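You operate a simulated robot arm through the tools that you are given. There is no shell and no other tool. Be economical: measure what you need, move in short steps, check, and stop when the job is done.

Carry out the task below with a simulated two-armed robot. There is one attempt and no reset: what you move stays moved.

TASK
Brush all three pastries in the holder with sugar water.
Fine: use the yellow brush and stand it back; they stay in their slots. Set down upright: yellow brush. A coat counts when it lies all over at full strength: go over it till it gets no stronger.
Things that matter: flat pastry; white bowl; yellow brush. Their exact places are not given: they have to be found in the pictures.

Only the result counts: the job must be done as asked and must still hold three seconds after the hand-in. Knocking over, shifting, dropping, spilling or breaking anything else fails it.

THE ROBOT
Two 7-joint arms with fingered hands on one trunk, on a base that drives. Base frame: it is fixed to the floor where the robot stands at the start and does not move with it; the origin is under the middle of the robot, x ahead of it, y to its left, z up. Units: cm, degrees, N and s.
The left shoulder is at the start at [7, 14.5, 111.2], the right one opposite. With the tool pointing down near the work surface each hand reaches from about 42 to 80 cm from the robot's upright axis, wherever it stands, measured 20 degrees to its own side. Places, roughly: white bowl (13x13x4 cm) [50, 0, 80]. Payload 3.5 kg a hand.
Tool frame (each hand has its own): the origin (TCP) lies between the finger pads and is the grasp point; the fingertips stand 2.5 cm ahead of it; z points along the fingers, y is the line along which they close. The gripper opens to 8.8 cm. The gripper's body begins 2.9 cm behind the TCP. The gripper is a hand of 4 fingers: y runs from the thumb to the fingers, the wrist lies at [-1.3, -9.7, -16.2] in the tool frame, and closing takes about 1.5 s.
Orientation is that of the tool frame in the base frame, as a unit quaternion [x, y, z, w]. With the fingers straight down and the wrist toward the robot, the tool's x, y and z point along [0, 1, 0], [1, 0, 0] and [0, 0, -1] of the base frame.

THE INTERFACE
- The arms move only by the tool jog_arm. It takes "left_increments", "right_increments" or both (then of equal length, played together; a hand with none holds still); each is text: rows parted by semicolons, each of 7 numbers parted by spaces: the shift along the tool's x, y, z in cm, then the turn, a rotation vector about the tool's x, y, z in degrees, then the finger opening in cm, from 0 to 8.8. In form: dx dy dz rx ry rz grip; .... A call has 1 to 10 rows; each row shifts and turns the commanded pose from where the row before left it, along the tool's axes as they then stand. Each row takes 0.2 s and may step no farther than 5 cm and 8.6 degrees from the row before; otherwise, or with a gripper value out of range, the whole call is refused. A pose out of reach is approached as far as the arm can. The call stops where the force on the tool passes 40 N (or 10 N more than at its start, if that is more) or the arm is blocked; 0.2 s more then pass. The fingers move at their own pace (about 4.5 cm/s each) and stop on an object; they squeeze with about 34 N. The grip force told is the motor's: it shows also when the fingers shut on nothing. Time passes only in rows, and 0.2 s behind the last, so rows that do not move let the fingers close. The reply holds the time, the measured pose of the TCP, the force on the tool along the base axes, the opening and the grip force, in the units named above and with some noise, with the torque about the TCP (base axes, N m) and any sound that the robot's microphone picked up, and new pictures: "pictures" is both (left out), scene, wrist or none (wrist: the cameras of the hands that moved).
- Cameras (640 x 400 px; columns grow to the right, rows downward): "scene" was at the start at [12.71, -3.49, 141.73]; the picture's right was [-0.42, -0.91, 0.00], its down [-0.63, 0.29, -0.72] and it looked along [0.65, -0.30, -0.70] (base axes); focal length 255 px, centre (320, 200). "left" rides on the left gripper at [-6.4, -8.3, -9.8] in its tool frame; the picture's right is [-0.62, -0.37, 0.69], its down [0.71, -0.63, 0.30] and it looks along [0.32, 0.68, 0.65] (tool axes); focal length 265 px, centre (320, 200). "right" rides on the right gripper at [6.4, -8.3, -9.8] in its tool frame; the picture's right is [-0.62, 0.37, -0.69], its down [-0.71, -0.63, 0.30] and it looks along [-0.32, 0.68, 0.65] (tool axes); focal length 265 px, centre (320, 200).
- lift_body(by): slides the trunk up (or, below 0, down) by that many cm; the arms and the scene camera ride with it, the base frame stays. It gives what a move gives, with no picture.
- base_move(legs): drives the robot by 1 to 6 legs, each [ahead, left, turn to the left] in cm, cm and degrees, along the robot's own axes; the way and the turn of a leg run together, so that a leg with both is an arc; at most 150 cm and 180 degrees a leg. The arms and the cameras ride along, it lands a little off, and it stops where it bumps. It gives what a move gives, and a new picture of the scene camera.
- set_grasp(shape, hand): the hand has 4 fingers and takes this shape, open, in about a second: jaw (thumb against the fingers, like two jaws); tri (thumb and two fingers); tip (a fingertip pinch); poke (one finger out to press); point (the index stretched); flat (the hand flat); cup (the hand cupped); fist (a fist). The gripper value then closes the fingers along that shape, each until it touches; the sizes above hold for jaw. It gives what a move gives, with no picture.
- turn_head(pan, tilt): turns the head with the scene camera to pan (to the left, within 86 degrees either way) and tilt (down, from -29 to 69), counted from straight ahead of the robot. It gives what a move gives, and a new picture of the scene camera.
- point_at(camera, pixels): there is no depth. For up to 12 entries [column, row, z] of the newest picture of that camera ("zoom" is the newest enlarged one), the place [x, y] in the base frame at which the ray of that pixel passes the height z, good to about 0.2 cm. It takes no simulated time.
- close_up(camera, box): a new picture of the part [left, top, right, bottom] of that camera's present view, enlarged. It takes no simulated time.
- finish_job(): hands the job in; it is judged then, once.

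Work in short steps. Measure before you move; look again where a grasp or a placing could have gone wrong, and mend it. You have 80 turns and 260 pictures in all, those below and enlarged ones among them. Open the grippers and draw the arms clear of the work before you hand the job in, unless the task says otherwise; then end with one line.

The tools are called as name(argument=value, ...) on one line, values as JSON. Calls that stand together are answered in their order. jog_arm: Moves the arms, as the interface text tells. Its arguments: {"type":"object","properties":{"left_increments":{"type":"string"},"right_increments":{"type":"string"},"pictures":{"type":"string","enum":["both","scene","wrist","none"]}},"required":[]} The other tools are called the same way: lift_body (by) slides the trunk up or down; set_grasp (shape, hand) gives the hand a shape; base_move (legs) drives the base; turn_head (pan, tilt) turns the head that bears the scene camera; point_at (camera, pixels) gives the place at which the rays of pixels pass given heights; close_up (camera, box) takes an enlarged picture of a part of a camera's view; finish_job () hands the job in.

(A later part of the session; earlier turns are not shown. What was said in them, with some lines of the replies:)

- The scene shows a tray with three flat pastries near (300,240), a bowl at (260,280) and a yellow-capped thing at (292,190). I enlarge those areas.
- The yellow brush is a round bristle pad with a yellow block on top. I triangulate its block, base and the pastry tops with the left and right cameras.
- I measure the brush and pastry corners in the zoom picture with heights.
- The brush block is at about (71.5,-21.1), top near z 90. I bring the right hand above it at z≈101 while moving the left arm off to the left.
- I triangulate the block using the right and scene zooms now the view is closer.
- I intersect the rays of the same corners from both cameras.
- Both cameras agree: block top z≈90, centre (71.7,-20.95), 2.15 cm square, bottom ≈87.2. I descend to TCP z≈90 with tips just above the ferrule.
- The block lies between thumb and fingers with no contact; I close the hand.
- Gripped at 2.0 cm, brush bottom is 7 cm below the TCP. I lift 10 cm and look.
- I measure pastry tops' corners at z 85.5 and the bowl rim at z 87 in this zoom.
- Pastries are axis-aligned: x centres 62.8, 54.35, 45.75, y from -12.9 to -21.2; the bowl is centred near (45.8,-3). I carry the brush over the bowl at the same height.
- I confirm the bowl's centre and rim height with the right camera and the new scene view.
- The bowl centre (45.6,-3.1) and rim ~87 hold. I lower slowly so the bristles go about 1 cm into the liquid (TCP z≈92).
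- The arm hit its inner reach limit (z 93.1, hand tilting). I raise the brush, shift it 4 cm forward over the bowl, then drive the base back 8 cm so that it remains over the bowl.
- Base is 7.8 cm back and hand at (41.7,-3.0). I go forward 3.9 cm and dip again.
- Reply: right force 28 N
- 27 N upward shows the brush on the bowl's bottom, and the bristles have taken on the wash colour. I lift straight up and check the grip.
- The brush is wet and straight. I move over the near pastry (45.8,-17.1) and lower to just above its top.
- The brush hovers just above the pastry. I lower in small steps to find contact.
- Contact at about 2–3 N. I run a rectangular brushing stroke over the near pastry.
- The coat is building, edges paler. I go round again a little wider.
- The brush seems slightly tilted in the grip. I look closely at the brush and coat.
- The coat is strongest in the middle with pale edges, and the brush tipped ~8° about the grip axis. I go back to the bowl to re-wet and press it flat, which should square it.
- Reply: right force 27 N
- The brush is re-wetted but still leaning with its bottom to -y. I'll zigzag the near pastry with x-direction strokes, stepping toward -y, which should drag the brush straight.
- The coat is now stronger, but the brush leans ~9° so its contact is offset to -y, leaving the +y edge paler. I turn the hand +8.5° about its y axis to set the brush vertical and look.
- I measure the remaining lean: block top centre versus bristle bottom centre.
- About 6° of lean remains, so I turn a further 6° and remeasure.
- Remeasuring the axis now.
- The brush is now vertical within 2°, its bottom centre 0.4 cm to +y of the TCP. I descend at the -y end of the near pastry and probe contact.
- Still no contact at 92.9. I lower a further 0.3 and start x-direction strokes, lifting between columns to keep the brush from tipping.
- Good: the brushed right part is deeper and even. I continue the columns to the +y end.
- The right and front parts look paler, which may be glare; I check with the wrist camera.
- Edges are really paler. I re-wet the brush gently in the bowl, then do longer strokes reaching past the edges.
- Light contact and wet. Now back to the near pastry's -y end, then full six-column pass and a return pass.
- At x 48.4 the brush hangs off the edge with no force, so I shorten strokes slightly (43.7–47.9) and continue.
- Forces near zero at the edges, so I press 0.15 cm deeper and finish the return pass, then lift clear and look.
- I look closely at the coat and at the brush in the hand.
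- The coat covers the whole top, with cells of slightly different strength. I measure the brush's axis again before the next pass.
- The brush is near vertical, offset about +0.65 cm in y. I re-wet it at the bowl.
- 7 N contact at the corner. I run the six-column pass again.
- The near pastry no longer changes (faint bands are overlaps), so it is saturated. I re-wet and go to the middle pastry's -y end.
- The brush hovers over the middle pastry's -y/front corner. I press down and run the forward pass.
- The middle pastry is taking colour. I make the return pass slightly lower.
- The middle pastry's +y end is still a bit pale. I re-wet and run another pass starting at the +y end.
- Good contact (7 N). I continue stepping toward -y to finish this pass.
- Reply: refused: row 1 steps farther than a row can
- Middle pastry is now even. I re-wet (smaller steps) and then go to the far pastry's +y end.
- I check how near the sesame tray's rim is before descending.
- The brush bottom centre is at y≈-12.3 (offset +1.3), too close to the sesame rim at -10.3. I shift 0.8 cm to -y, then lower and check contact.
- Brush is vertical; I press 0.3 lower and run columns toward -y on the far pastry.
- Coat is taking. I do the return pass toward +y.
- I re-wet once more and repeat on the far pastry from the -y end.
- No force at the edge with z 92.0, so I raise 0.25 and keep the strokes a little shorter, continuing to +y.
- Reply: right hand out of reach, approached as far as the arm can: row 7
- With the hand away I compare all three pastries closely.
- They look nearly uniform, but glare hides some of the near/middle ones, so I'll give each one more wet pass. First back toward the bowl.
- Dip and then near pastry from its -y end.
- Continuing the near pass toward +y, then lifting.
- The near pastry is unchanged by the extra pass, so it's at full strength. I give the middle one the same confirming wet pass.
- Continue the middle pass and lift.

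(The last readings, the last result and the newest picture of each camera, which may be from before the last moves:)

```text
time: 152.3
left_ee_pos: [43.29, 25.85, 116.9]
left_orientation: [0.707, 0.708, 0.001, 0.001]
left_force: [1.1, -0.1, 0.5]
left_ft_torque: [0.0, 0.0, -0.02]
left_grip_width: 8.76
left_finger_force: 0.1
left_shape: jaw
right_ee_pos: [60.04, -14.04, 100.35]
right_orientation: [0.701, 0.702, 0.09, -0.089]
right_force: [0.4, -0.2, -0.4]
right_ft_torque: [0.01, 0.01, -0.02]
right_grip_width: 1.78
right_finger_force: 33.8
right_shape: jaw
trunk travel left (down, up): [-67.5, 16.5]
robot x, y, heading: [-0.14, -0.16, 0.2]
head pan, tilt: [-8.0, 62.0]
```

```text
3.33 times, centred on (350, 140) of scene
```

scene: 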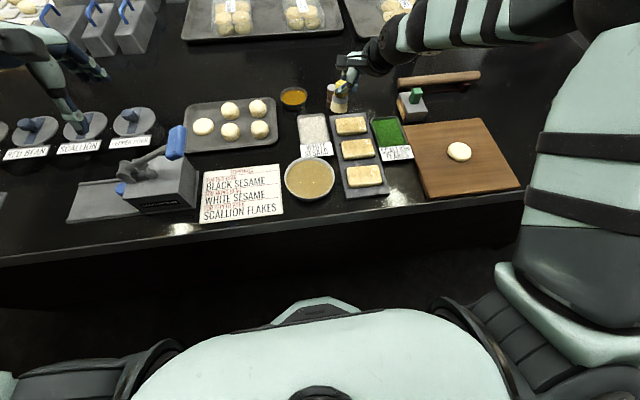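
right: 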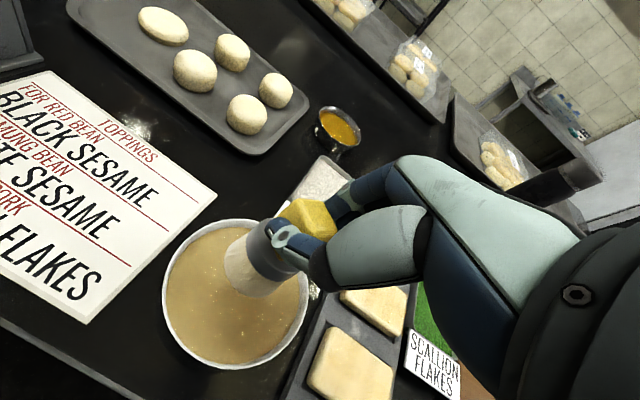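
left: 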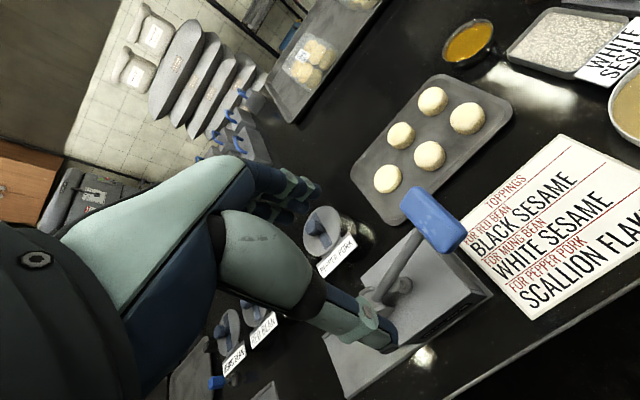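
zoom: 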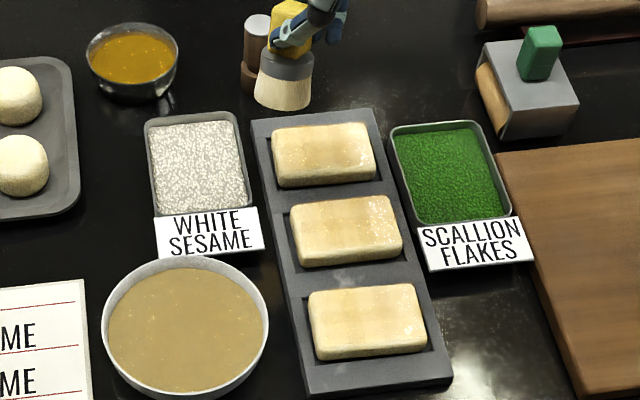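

All three look alike and evenly glazed. I carry the brush over its home spot (71.7,-21).

jog_arm(right_increments="-2.61 3.87 -0.67 0 0 0 0;-2.61 3.87 -0.67 0 0 0 0;-2.61 3.87 -0.67 0 0 0 0;-0.75 0 2.9 0 0 0 0;-0.5 0 1.94 0 0 0 0;0 0 0 0 0 0 0;0 0 0 0 0 0 0", pictures="both")

close_up(camera="scene", box=[325, 60, 385, 120])

close_up(camera="right", box=[200, 170, 380, 340])

```text
time: 153.9
left_ee_pos: [43.48, 26.07, 116.79]
left_orientation: [0.706, 0.708, 0.0, 0.0]
left_force: [0.3, 0.4, 0.6]
left_ft_torque: [-0.01, -0.01, 0.02]
left_grip_width: 8.74
left_finger_force: 0.1
left_shape: jaw
right_ee_pos: [71.75, -22.13, 95.18]
right_orientation: [0.701, 0.702, 0.089, -0.089]
right_force: [-0.2, 0.6, -0.6]
right_ft_torque: [-0.03, 0.02, 0.02]
right_grip_width: 1.76
right_finger_force: 33.6
right_shape: jaw
trunk travel left (down, up): [-67.5, 16.5]
robot x, y, heading: [-0.13, 0.31, 0.3]
head pan, tilt: [-8.0, 62.0]
```

scene: 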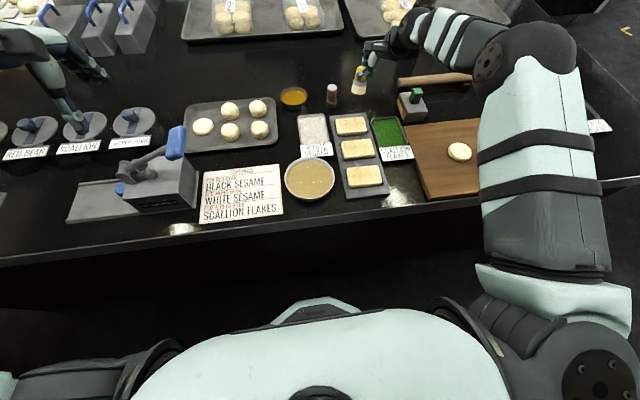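
right: 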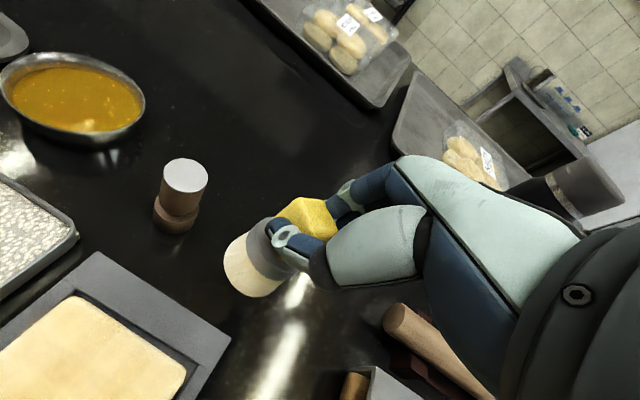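

```text
6.67 times, centred on (355, 90) of scene
```

zoom: 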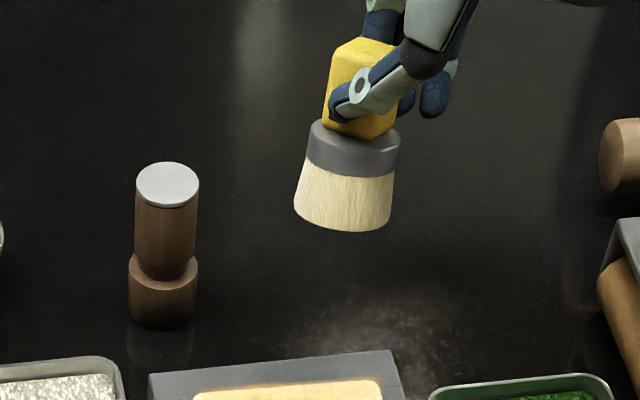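

```text
2.35 times, centred on (290, 255) of right
```

zoom: 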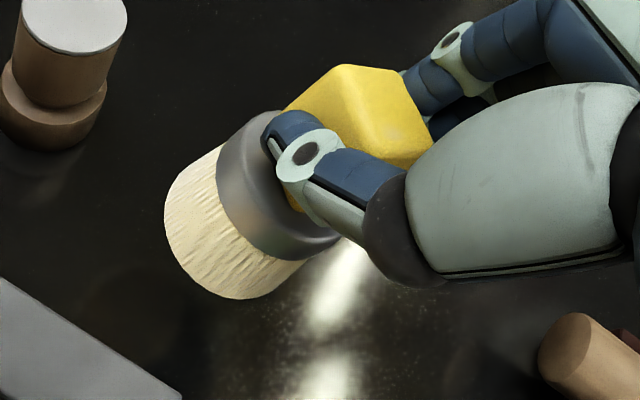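

I measure the brush's axis and bottom centre here.

point_at(camera="zoom", pixels=[[294, 204, 88.3], [391, 214, 88.3], [343, 209, 88.3], [365, 52, 95.5], [310, 140, 91.3], [401, 148, 91.3], [163, 310, 83]])

point_at(camera="right", pixels=[[250, 275, 88.3], [250, 275, 88], [305, 215, 95.5]])

```text
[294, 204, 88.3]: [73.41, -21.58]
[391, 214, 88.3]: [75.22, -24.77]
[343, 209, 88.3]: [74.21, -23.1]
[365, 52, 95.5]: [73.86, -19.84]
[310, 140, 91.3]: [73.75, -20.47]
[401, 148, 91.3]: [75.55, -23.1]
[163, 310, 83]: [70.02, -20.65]
```

```text
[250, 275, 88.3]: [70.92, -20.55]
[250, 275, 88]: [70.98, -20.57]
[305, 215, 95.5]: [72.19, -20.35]
```

The newest zoom was the wrist one, so I redo it with scene pixels.

point_at(camera="scene", pixels=[[351.1, 90.6, 88.3], [365.65, 92.1, 88.3], [358.45, 91.35, 88.3], [361.7, 67.8, 95.5], [353.5, 81, 91.3], [367.1, 82.2, 91.3], [331.5, 105.5, 83]])

```text
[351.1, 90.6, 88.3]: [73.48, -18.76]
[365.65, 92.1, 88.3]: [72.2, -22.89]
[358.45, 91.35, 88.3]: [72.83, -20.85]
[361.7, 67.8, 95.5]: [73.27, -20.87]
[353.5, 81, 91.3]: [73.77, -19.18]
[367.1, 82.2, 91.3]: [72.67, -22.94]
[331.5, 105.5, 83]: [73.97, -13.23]
```

Brush is vertical with bottom at y≈-20.9, home is -21.05. I lower to just above the table.

jog_arm(right_increments="-0.6 0 1.9 0 0 0 0;-0.5 0 1.9 0 0 0 0;-0.2 0 0.75 0 0 0 0;0 0 0 0 0 0 0", pictures="none")

jog_arm(right_increments="-0.075 0 0.29 0 0 0 0;-0.075 0 0.29 0 0 0 0;0 0 0 0 0 0 0;0 0 0 0 0 0 0", pictures="none")

close_up(camera="scene", box=[325, 65, 385, 125])

```text
time: 154.9
left_ee_pos: [43.55, 25.95, 116.67]
left_orientation: [0.706, 0.708, 0.0, 0.0]
left_force: [0.1, 0.1, -0.3]
left_ft_torque: [0.0, 0.0, -0.01]
left_grip_width: 8.76
left_finger_force: 0.1
left_shape: jaw
right_ee_pos: [71.76, -22.16, 90.54]
right_orientation: [0.7, 0.702, 0.09, -0.089]
right_force: [-0.2, 0.3, 0.1]
right_ft_torque: [-0.03, 0.03, -0.03]
right_grip_width: 1.76
right_finger_force: 34.2
right_shape: jaw
trunk travel left (down, up): [-67.5, 16.5]
robot x, y, heading: [-0.08, -0.19, -0.1]
head pan, tilt: [-8.0, 62.0]
```

```text
time: 155.9
left_ee_pos: [43.53, 25.93, 116.73]
left_orientation: [0.707, 0.707, -0.001, 0.001]
left_force: [-0.7, -0.6, 0.4]
left_ft_torque: [-0.03, -0.02, -0.01]
left_grip_width: 8.75
left_finger_force: 0.1
left_shape: jaw
right_ee_pos: [71.8, -22.3, 89.95]
right_orientation: [0.701, 0.702, 0.089, -0.09]
right_force: [0.4, 0.1, -0.6]
right_ft_torque: [0.02, 0.04, -0.02]
right_grip_width: 1.73
right_finger_force: 33.8
right_shape: jaw
trunk travel left (down, up): [-67.5, 16.5]
robot x, y, heading: [0.12, -0.01, -0.2]
head pan, tilt: [-8.0, 62.0]
```

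```text
6.67 times, centred on (355, 95) of scene
```

zoom: 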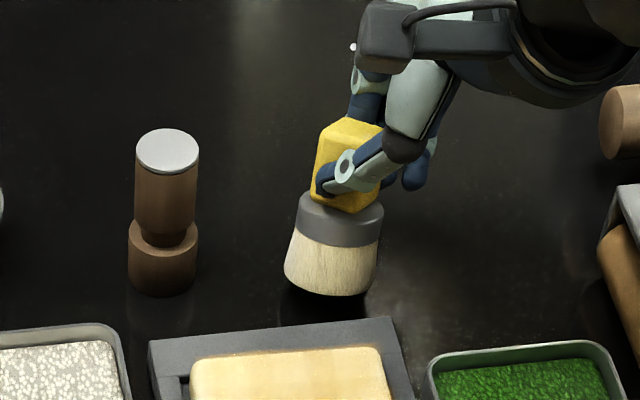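

No contact yet; I lower in small steps.

jog_arm(right_increments="-0.05 0 0.2 0 0 0 0;0 0 0 0 0 0 0;0 0 0 0 0 0 0", pictures="none")

jog_arm(right_increments="-0.05 0 0.2 0 0 0 0;0 0 0 0 0 0 0;0 0 0 0 0 0 0", pictures="none")

close_up(camera="scene", box=[325, 65, 385, 125])

```text
time: 156.8
left_ee_pos: [43.57, 25.92, 116.74]
left_orientation: [0.706, 0.708, 0.0, 0.0]
left_force: [-0.1, 0.0, 0.5]
left_ft_torque: [0.02, 0.02, 0.0]
left_grip_width: 8.76
left_finger_force: 0.1
left_shape: jaw
right_ee_pos: [71.8, -22.28, 89.8]
right_orientation: [0.701, 0.702, 0.089, -0.09]
right_force: [-0.1, -0.5, -0.5]
right_ft_torque: [-0.01, 0.02, 0.0]
right_grip_width: 1.77
right_finger_force: 34.5
right_shape: jaw
trunk travel left (down, up): [-67.5, 16.5]
robot x, y, heading: [0.01, 0.17, 0.2]
head pan, tilt: [-8.0, 62.0]
```

```text
time: 157.6
left_ee_pos: [43.54, 25.95, 116.63]
left_orientation: [0.707, 0.707, 0.0, -0.001]
left_force: [-0.1, -0.8, 0.4]
left_ft_torque: [0.0, 0.03, 0.01]
left_grip_width: 8.76
left_finger_force: 0.0
left_shape: jaw
right_ee_pos: [71.74, -22.3, 89.48]
right_orientation: [0.701, 0.702, 0.089, -0.09]
right_force: [0.0, 0.5, 0.3]
right_ft_torque: [-0.03, -0.04, 0.0]
right_grip_width: 1.76
right_finger_force: 34.4
right_shape: jaw
trunk travel left (down, up): [-67.5, 16.5]
robot x, y, heading: [-0.12, 0.14, 0.0]
head pan, tilt: [-8.0, 62.0]
```

```text
6.67 times, centred on (355, 95) of scene
```

zoom: 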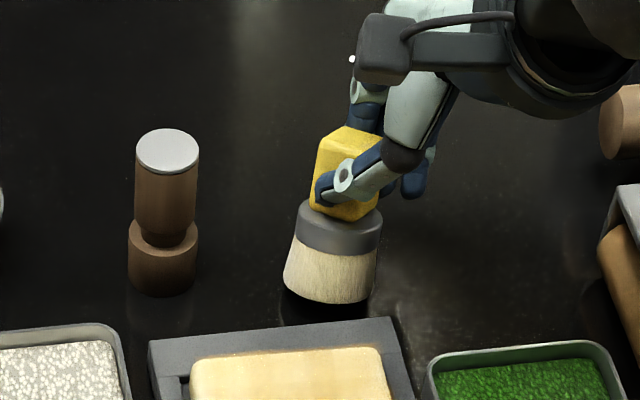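

Still no force; a few more small steps.

jog_arm(right_increments="-0.05 0 0.2 0 0 0 0;0 0 0 0 0 0 0;0 0 0 0 0 0 0", pictures="none")

jog_arm(right_increments="-0.04 0 0.15 0 0 0 0;0 0 0 0 0 0 0;0 0 0 0 0 0 0", pictures="wrist")

close_up(camera="scene", box=[325, 65, 385, 125])

```text
time: 158.3
left_ee_pos: [43.52, 25.88, 116.8]
left_orientation: [0.706, 0.708, 0.0, 0.0]
left_force: [0.4, -0.3, -0.6]
left_ft_torque: [0.0, 0.0, 0.04]
left_grip_width: 8.74
left_finger_force: 0.0
left_shape: jaw
right_ee_pos: [71.86, -22.22, 89.43]
right_orientation: [0.701, 0.702, 0.09, -0.089]
right_force: [-0.4, 0.2, 4.7]
right_ft_torque: [0.04, -0.06, -0.01]
right_grip_width: 1.78
right_finger_force: 33.9
right_shape: jaw
trunk travel left (down, up): [-67.5, 16.5]
robot x, y, heading: [-0.13, 0.41, 0.2]
head pan, tilt: [-8.0, 62.0]
```

```text
time: 159.2
left_ee_pos: [43.32, 25.86, 116.84]
left_orientation: [0.706, 0.708, 0.0, 0.0]
left_force: [-0.5, -0.3, -0.4]
left_ft_torque: [-0.01, -0.03, -0.02]
left_grip_width: 8.75
left_finger_force: 0.0
left_shape: jaw
right_ee_pos: [71.73, -22.32, 89.35]
right_orientation: [0.702, 0.701, 0.09, -0.088]
right_force: [0.6, -1.7, 10.5]
right_ft_torque: [0.05, -0.13, 0.03]
right_grip_width: 1.8
right_finger_force: 33.8
right_shape: jaw
trunk travel left (down, up): [-67.5, 16.5]
robot x, y, heading: [0.19, 0.16, 0.2]
head pan, tilt: [-8.0, 62.0]
```

right: 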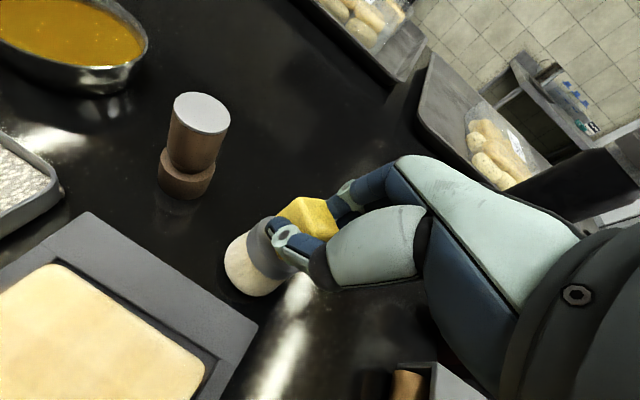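

```text
6.67 times, centred on (355, 95) of scene
```

zoom: 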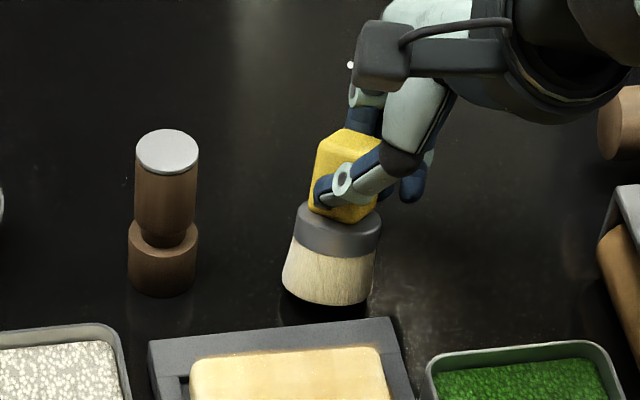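

Brush is standing on the table at 10 N. I ease off 0.1 cm and open the hand gradually.

jog_arm(right_increments="0.03 0 -0.12 0 0 0 0;0 0 0 0 0 0 1.9;0 0 0 0 0 0 2.2;0 0 0 0 0 0 2.6;0 0 0 0 0 0 3.2;0 0 0 0 0 0 4;0 0 0 0 0 0 5;0 0 0 0 0 0 6;0 0 0 0 0 0 7;0 0 0 0 0 0 7", pictures="both")

close_up(camera="scene", box=[325, 65, 385, 125])

close_up(camera="right", box=[200, 150, 380, 330])

```text
time: 161.3
left_ee_pos: [43.49, 25.95, 116.75]
left_orientation: [0.706, 0.708, 0.0, -0.001]
left_force: [-1.2, -0.9, 0.3]
left_ft_torque: [-0.01, 0.0, -0.03]
left_grip_width: 8.78
left_finger_force: 0.2
left_shape: jaw
right_ee_pos: [71.81, -22.15, 89.33]
right_orientation: [0.701, 0.702, 0.089, -0.09]
right_force: [-0.5, -0.6, -0.4]
right_ft_torque: [0.02, 0.02, 0.02]
right_grip_width: 6.98
right_finger_force: 0.1
right_shape: jaw
trunk travel left (down, up): [-67.5, 16.5]
robot x, y, heading: [-0.08, 0.22, 0.1]
head pan, tilt: [-8.0, 62.0]
```

scene: 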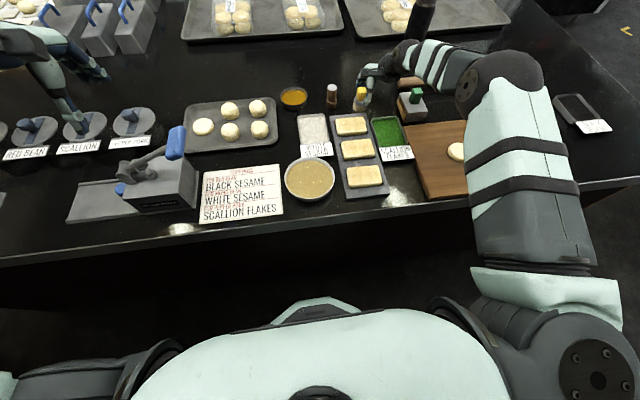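
right: 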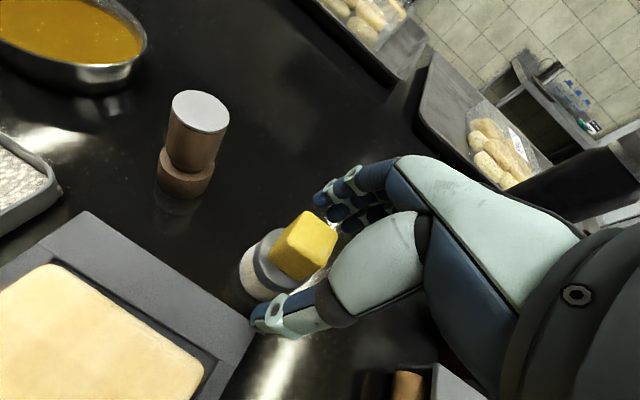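

```text
6.67 times, centred on (355, 95) of scene
```

zoom: 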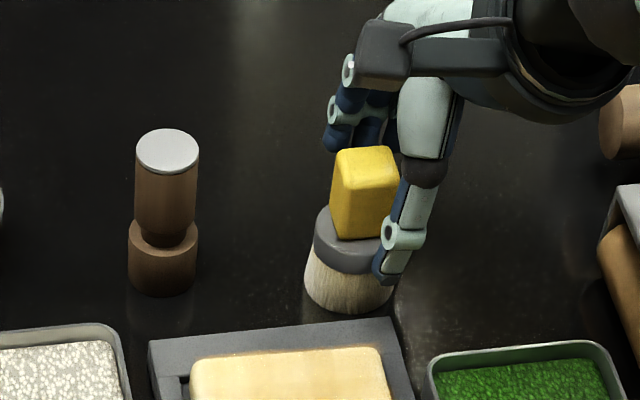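

```text
2.22 times, centred on (290, 240) of right
```

zoom: 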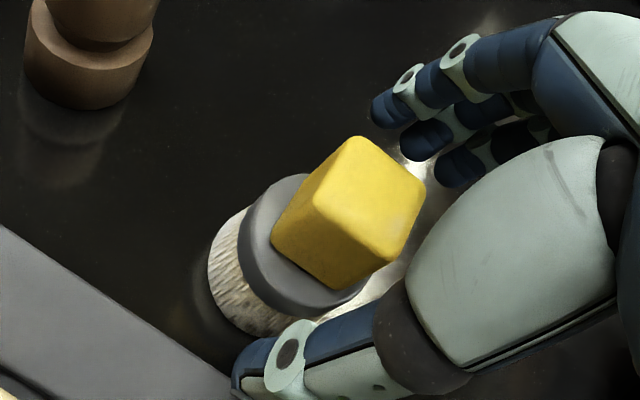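

The brush stands free and upright. I withdraw along the finger axis, then draw the arm back and up.

jog_arm(right_increments="0 0 -1 0 0 0 8;0 0 -2 0 0 0 8;0 0 -3 0 0 0 8;0 0 -4 0 0 0 8;0 0 -4 0 0 0 8;-2 -3 -2 0 0 0 8;-2 -3.5 -1 0 0 0 8;-2 -3.5 -1 0 0 0 8;-2 -3.5 -1 0 0 0 8;-2 -3.5 -1 0 0 0 8", pictures="scene")

close_up(camera="scene", box=[315, 65, 405, 125])

close_up(camera="scene", box=[270, 100, 410, 210])

```text
time: 163.6
left_ee_pos: [43.36, 25.89, 116.77]
left_orientation: [0.707, 0.707, 0.0, 0.0]
left_force: [0.4, 1.1, 0.0]
left_ft_torque: [-0.02, -0.01, 0.0]
left_grip_width: 8.77
left_finger_force: 0.2
left_shape: jaw
right_ee_pos: [54.72, -37.11, 106.09]
right_orientation: [0.701, 0.702, 0.09, -0.089]
right_force: [0.2, -0.1, 0.7]
right_ft_torque: [-0.01, -0.03, -0.03]
right_grip_width: 8.0
right_finger_force: 0.1
right_shape: jaw
trunk travel left (down, up): [-67.5, 16.5]
robot x, y, heading: [-0.11, 0.11, 0.0]
head pan, tilt: [-8.0, 62.0]
```

scene: 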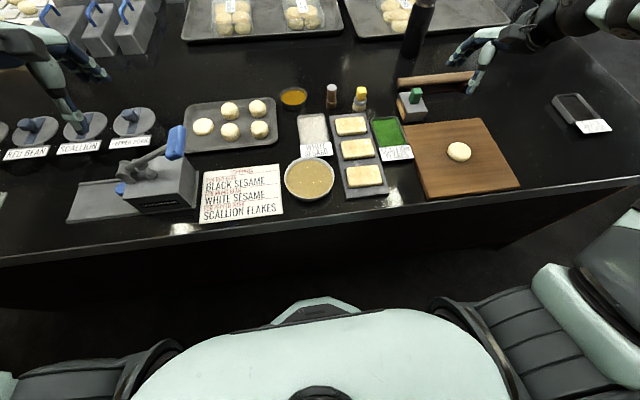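

```text
6.67 times, centred on (360, 95) of scene
```

zoom: 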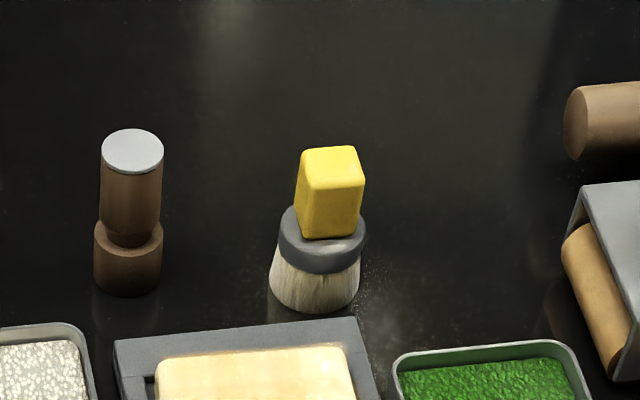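

```text
3.64 times, centred on (340, 155) of scene
```

zoom: 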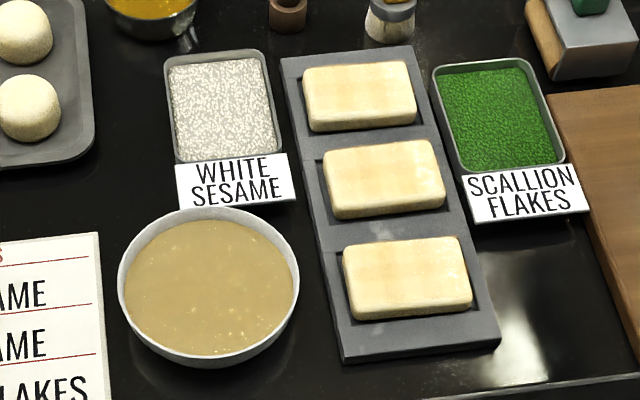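

Brush stands upright. I check its place and give the three pastries a last close look.

point_at(camera="scene", pixels=[[359.3, 107.7, 83], [361, 90, 90], [309.5, 177, 87]])

close_up(camera="scene", box=[332, 110, 372, 142])

close_up(camera="scene", box=[335, 132, 380, 165])

close_up(camera="scene", box=[340, 160, 390, 195])

```text
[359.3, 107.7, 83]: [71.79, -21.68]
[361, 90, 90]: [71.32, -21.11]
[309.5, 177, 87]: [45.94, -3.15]
```

```text
12.50 times, centred on (352, 126) of scene
```

zoom: 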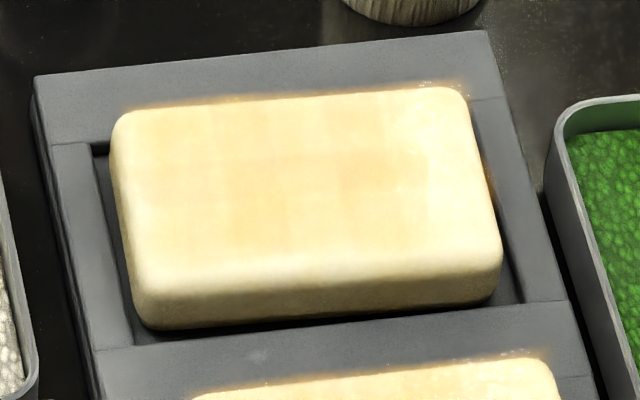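

```text
12.12 times, centred on (358, 148) of scene
```

zoom: 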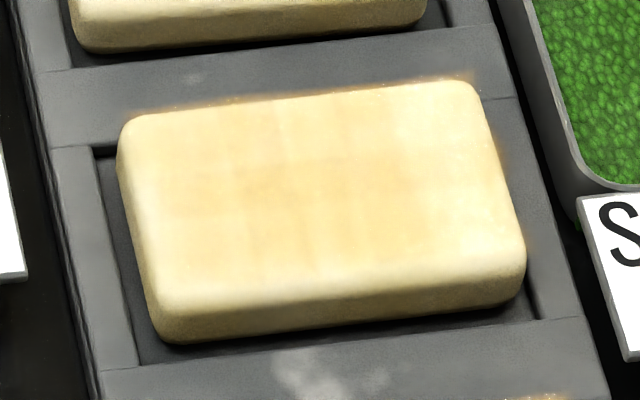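

```text
11.43 times, centred on (365, 178) of scene
```

zoom: 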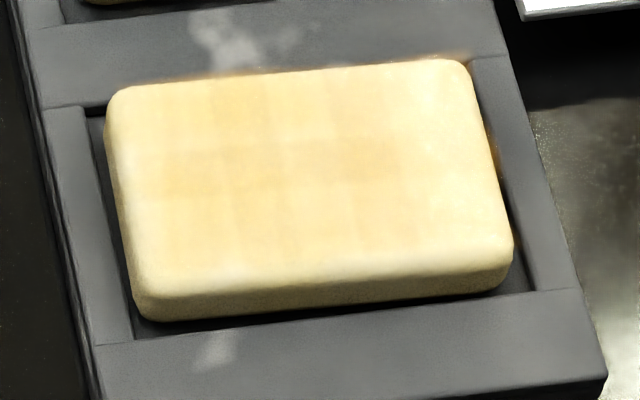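

All three pastries show the same even, saturated coat in their slots. The brush is upright at its home spot, the bowl is unmoved, and both hands are open and clear. I hand in.

finish_job()

```text
The job is handed in.
```

I brushed all three pastries with sugar water until more passes made no visible difference. They are still in their slots, and the yellow brush is standing upright within about half a centimetre of its original spot. The job is handed in, but no verdict came back.
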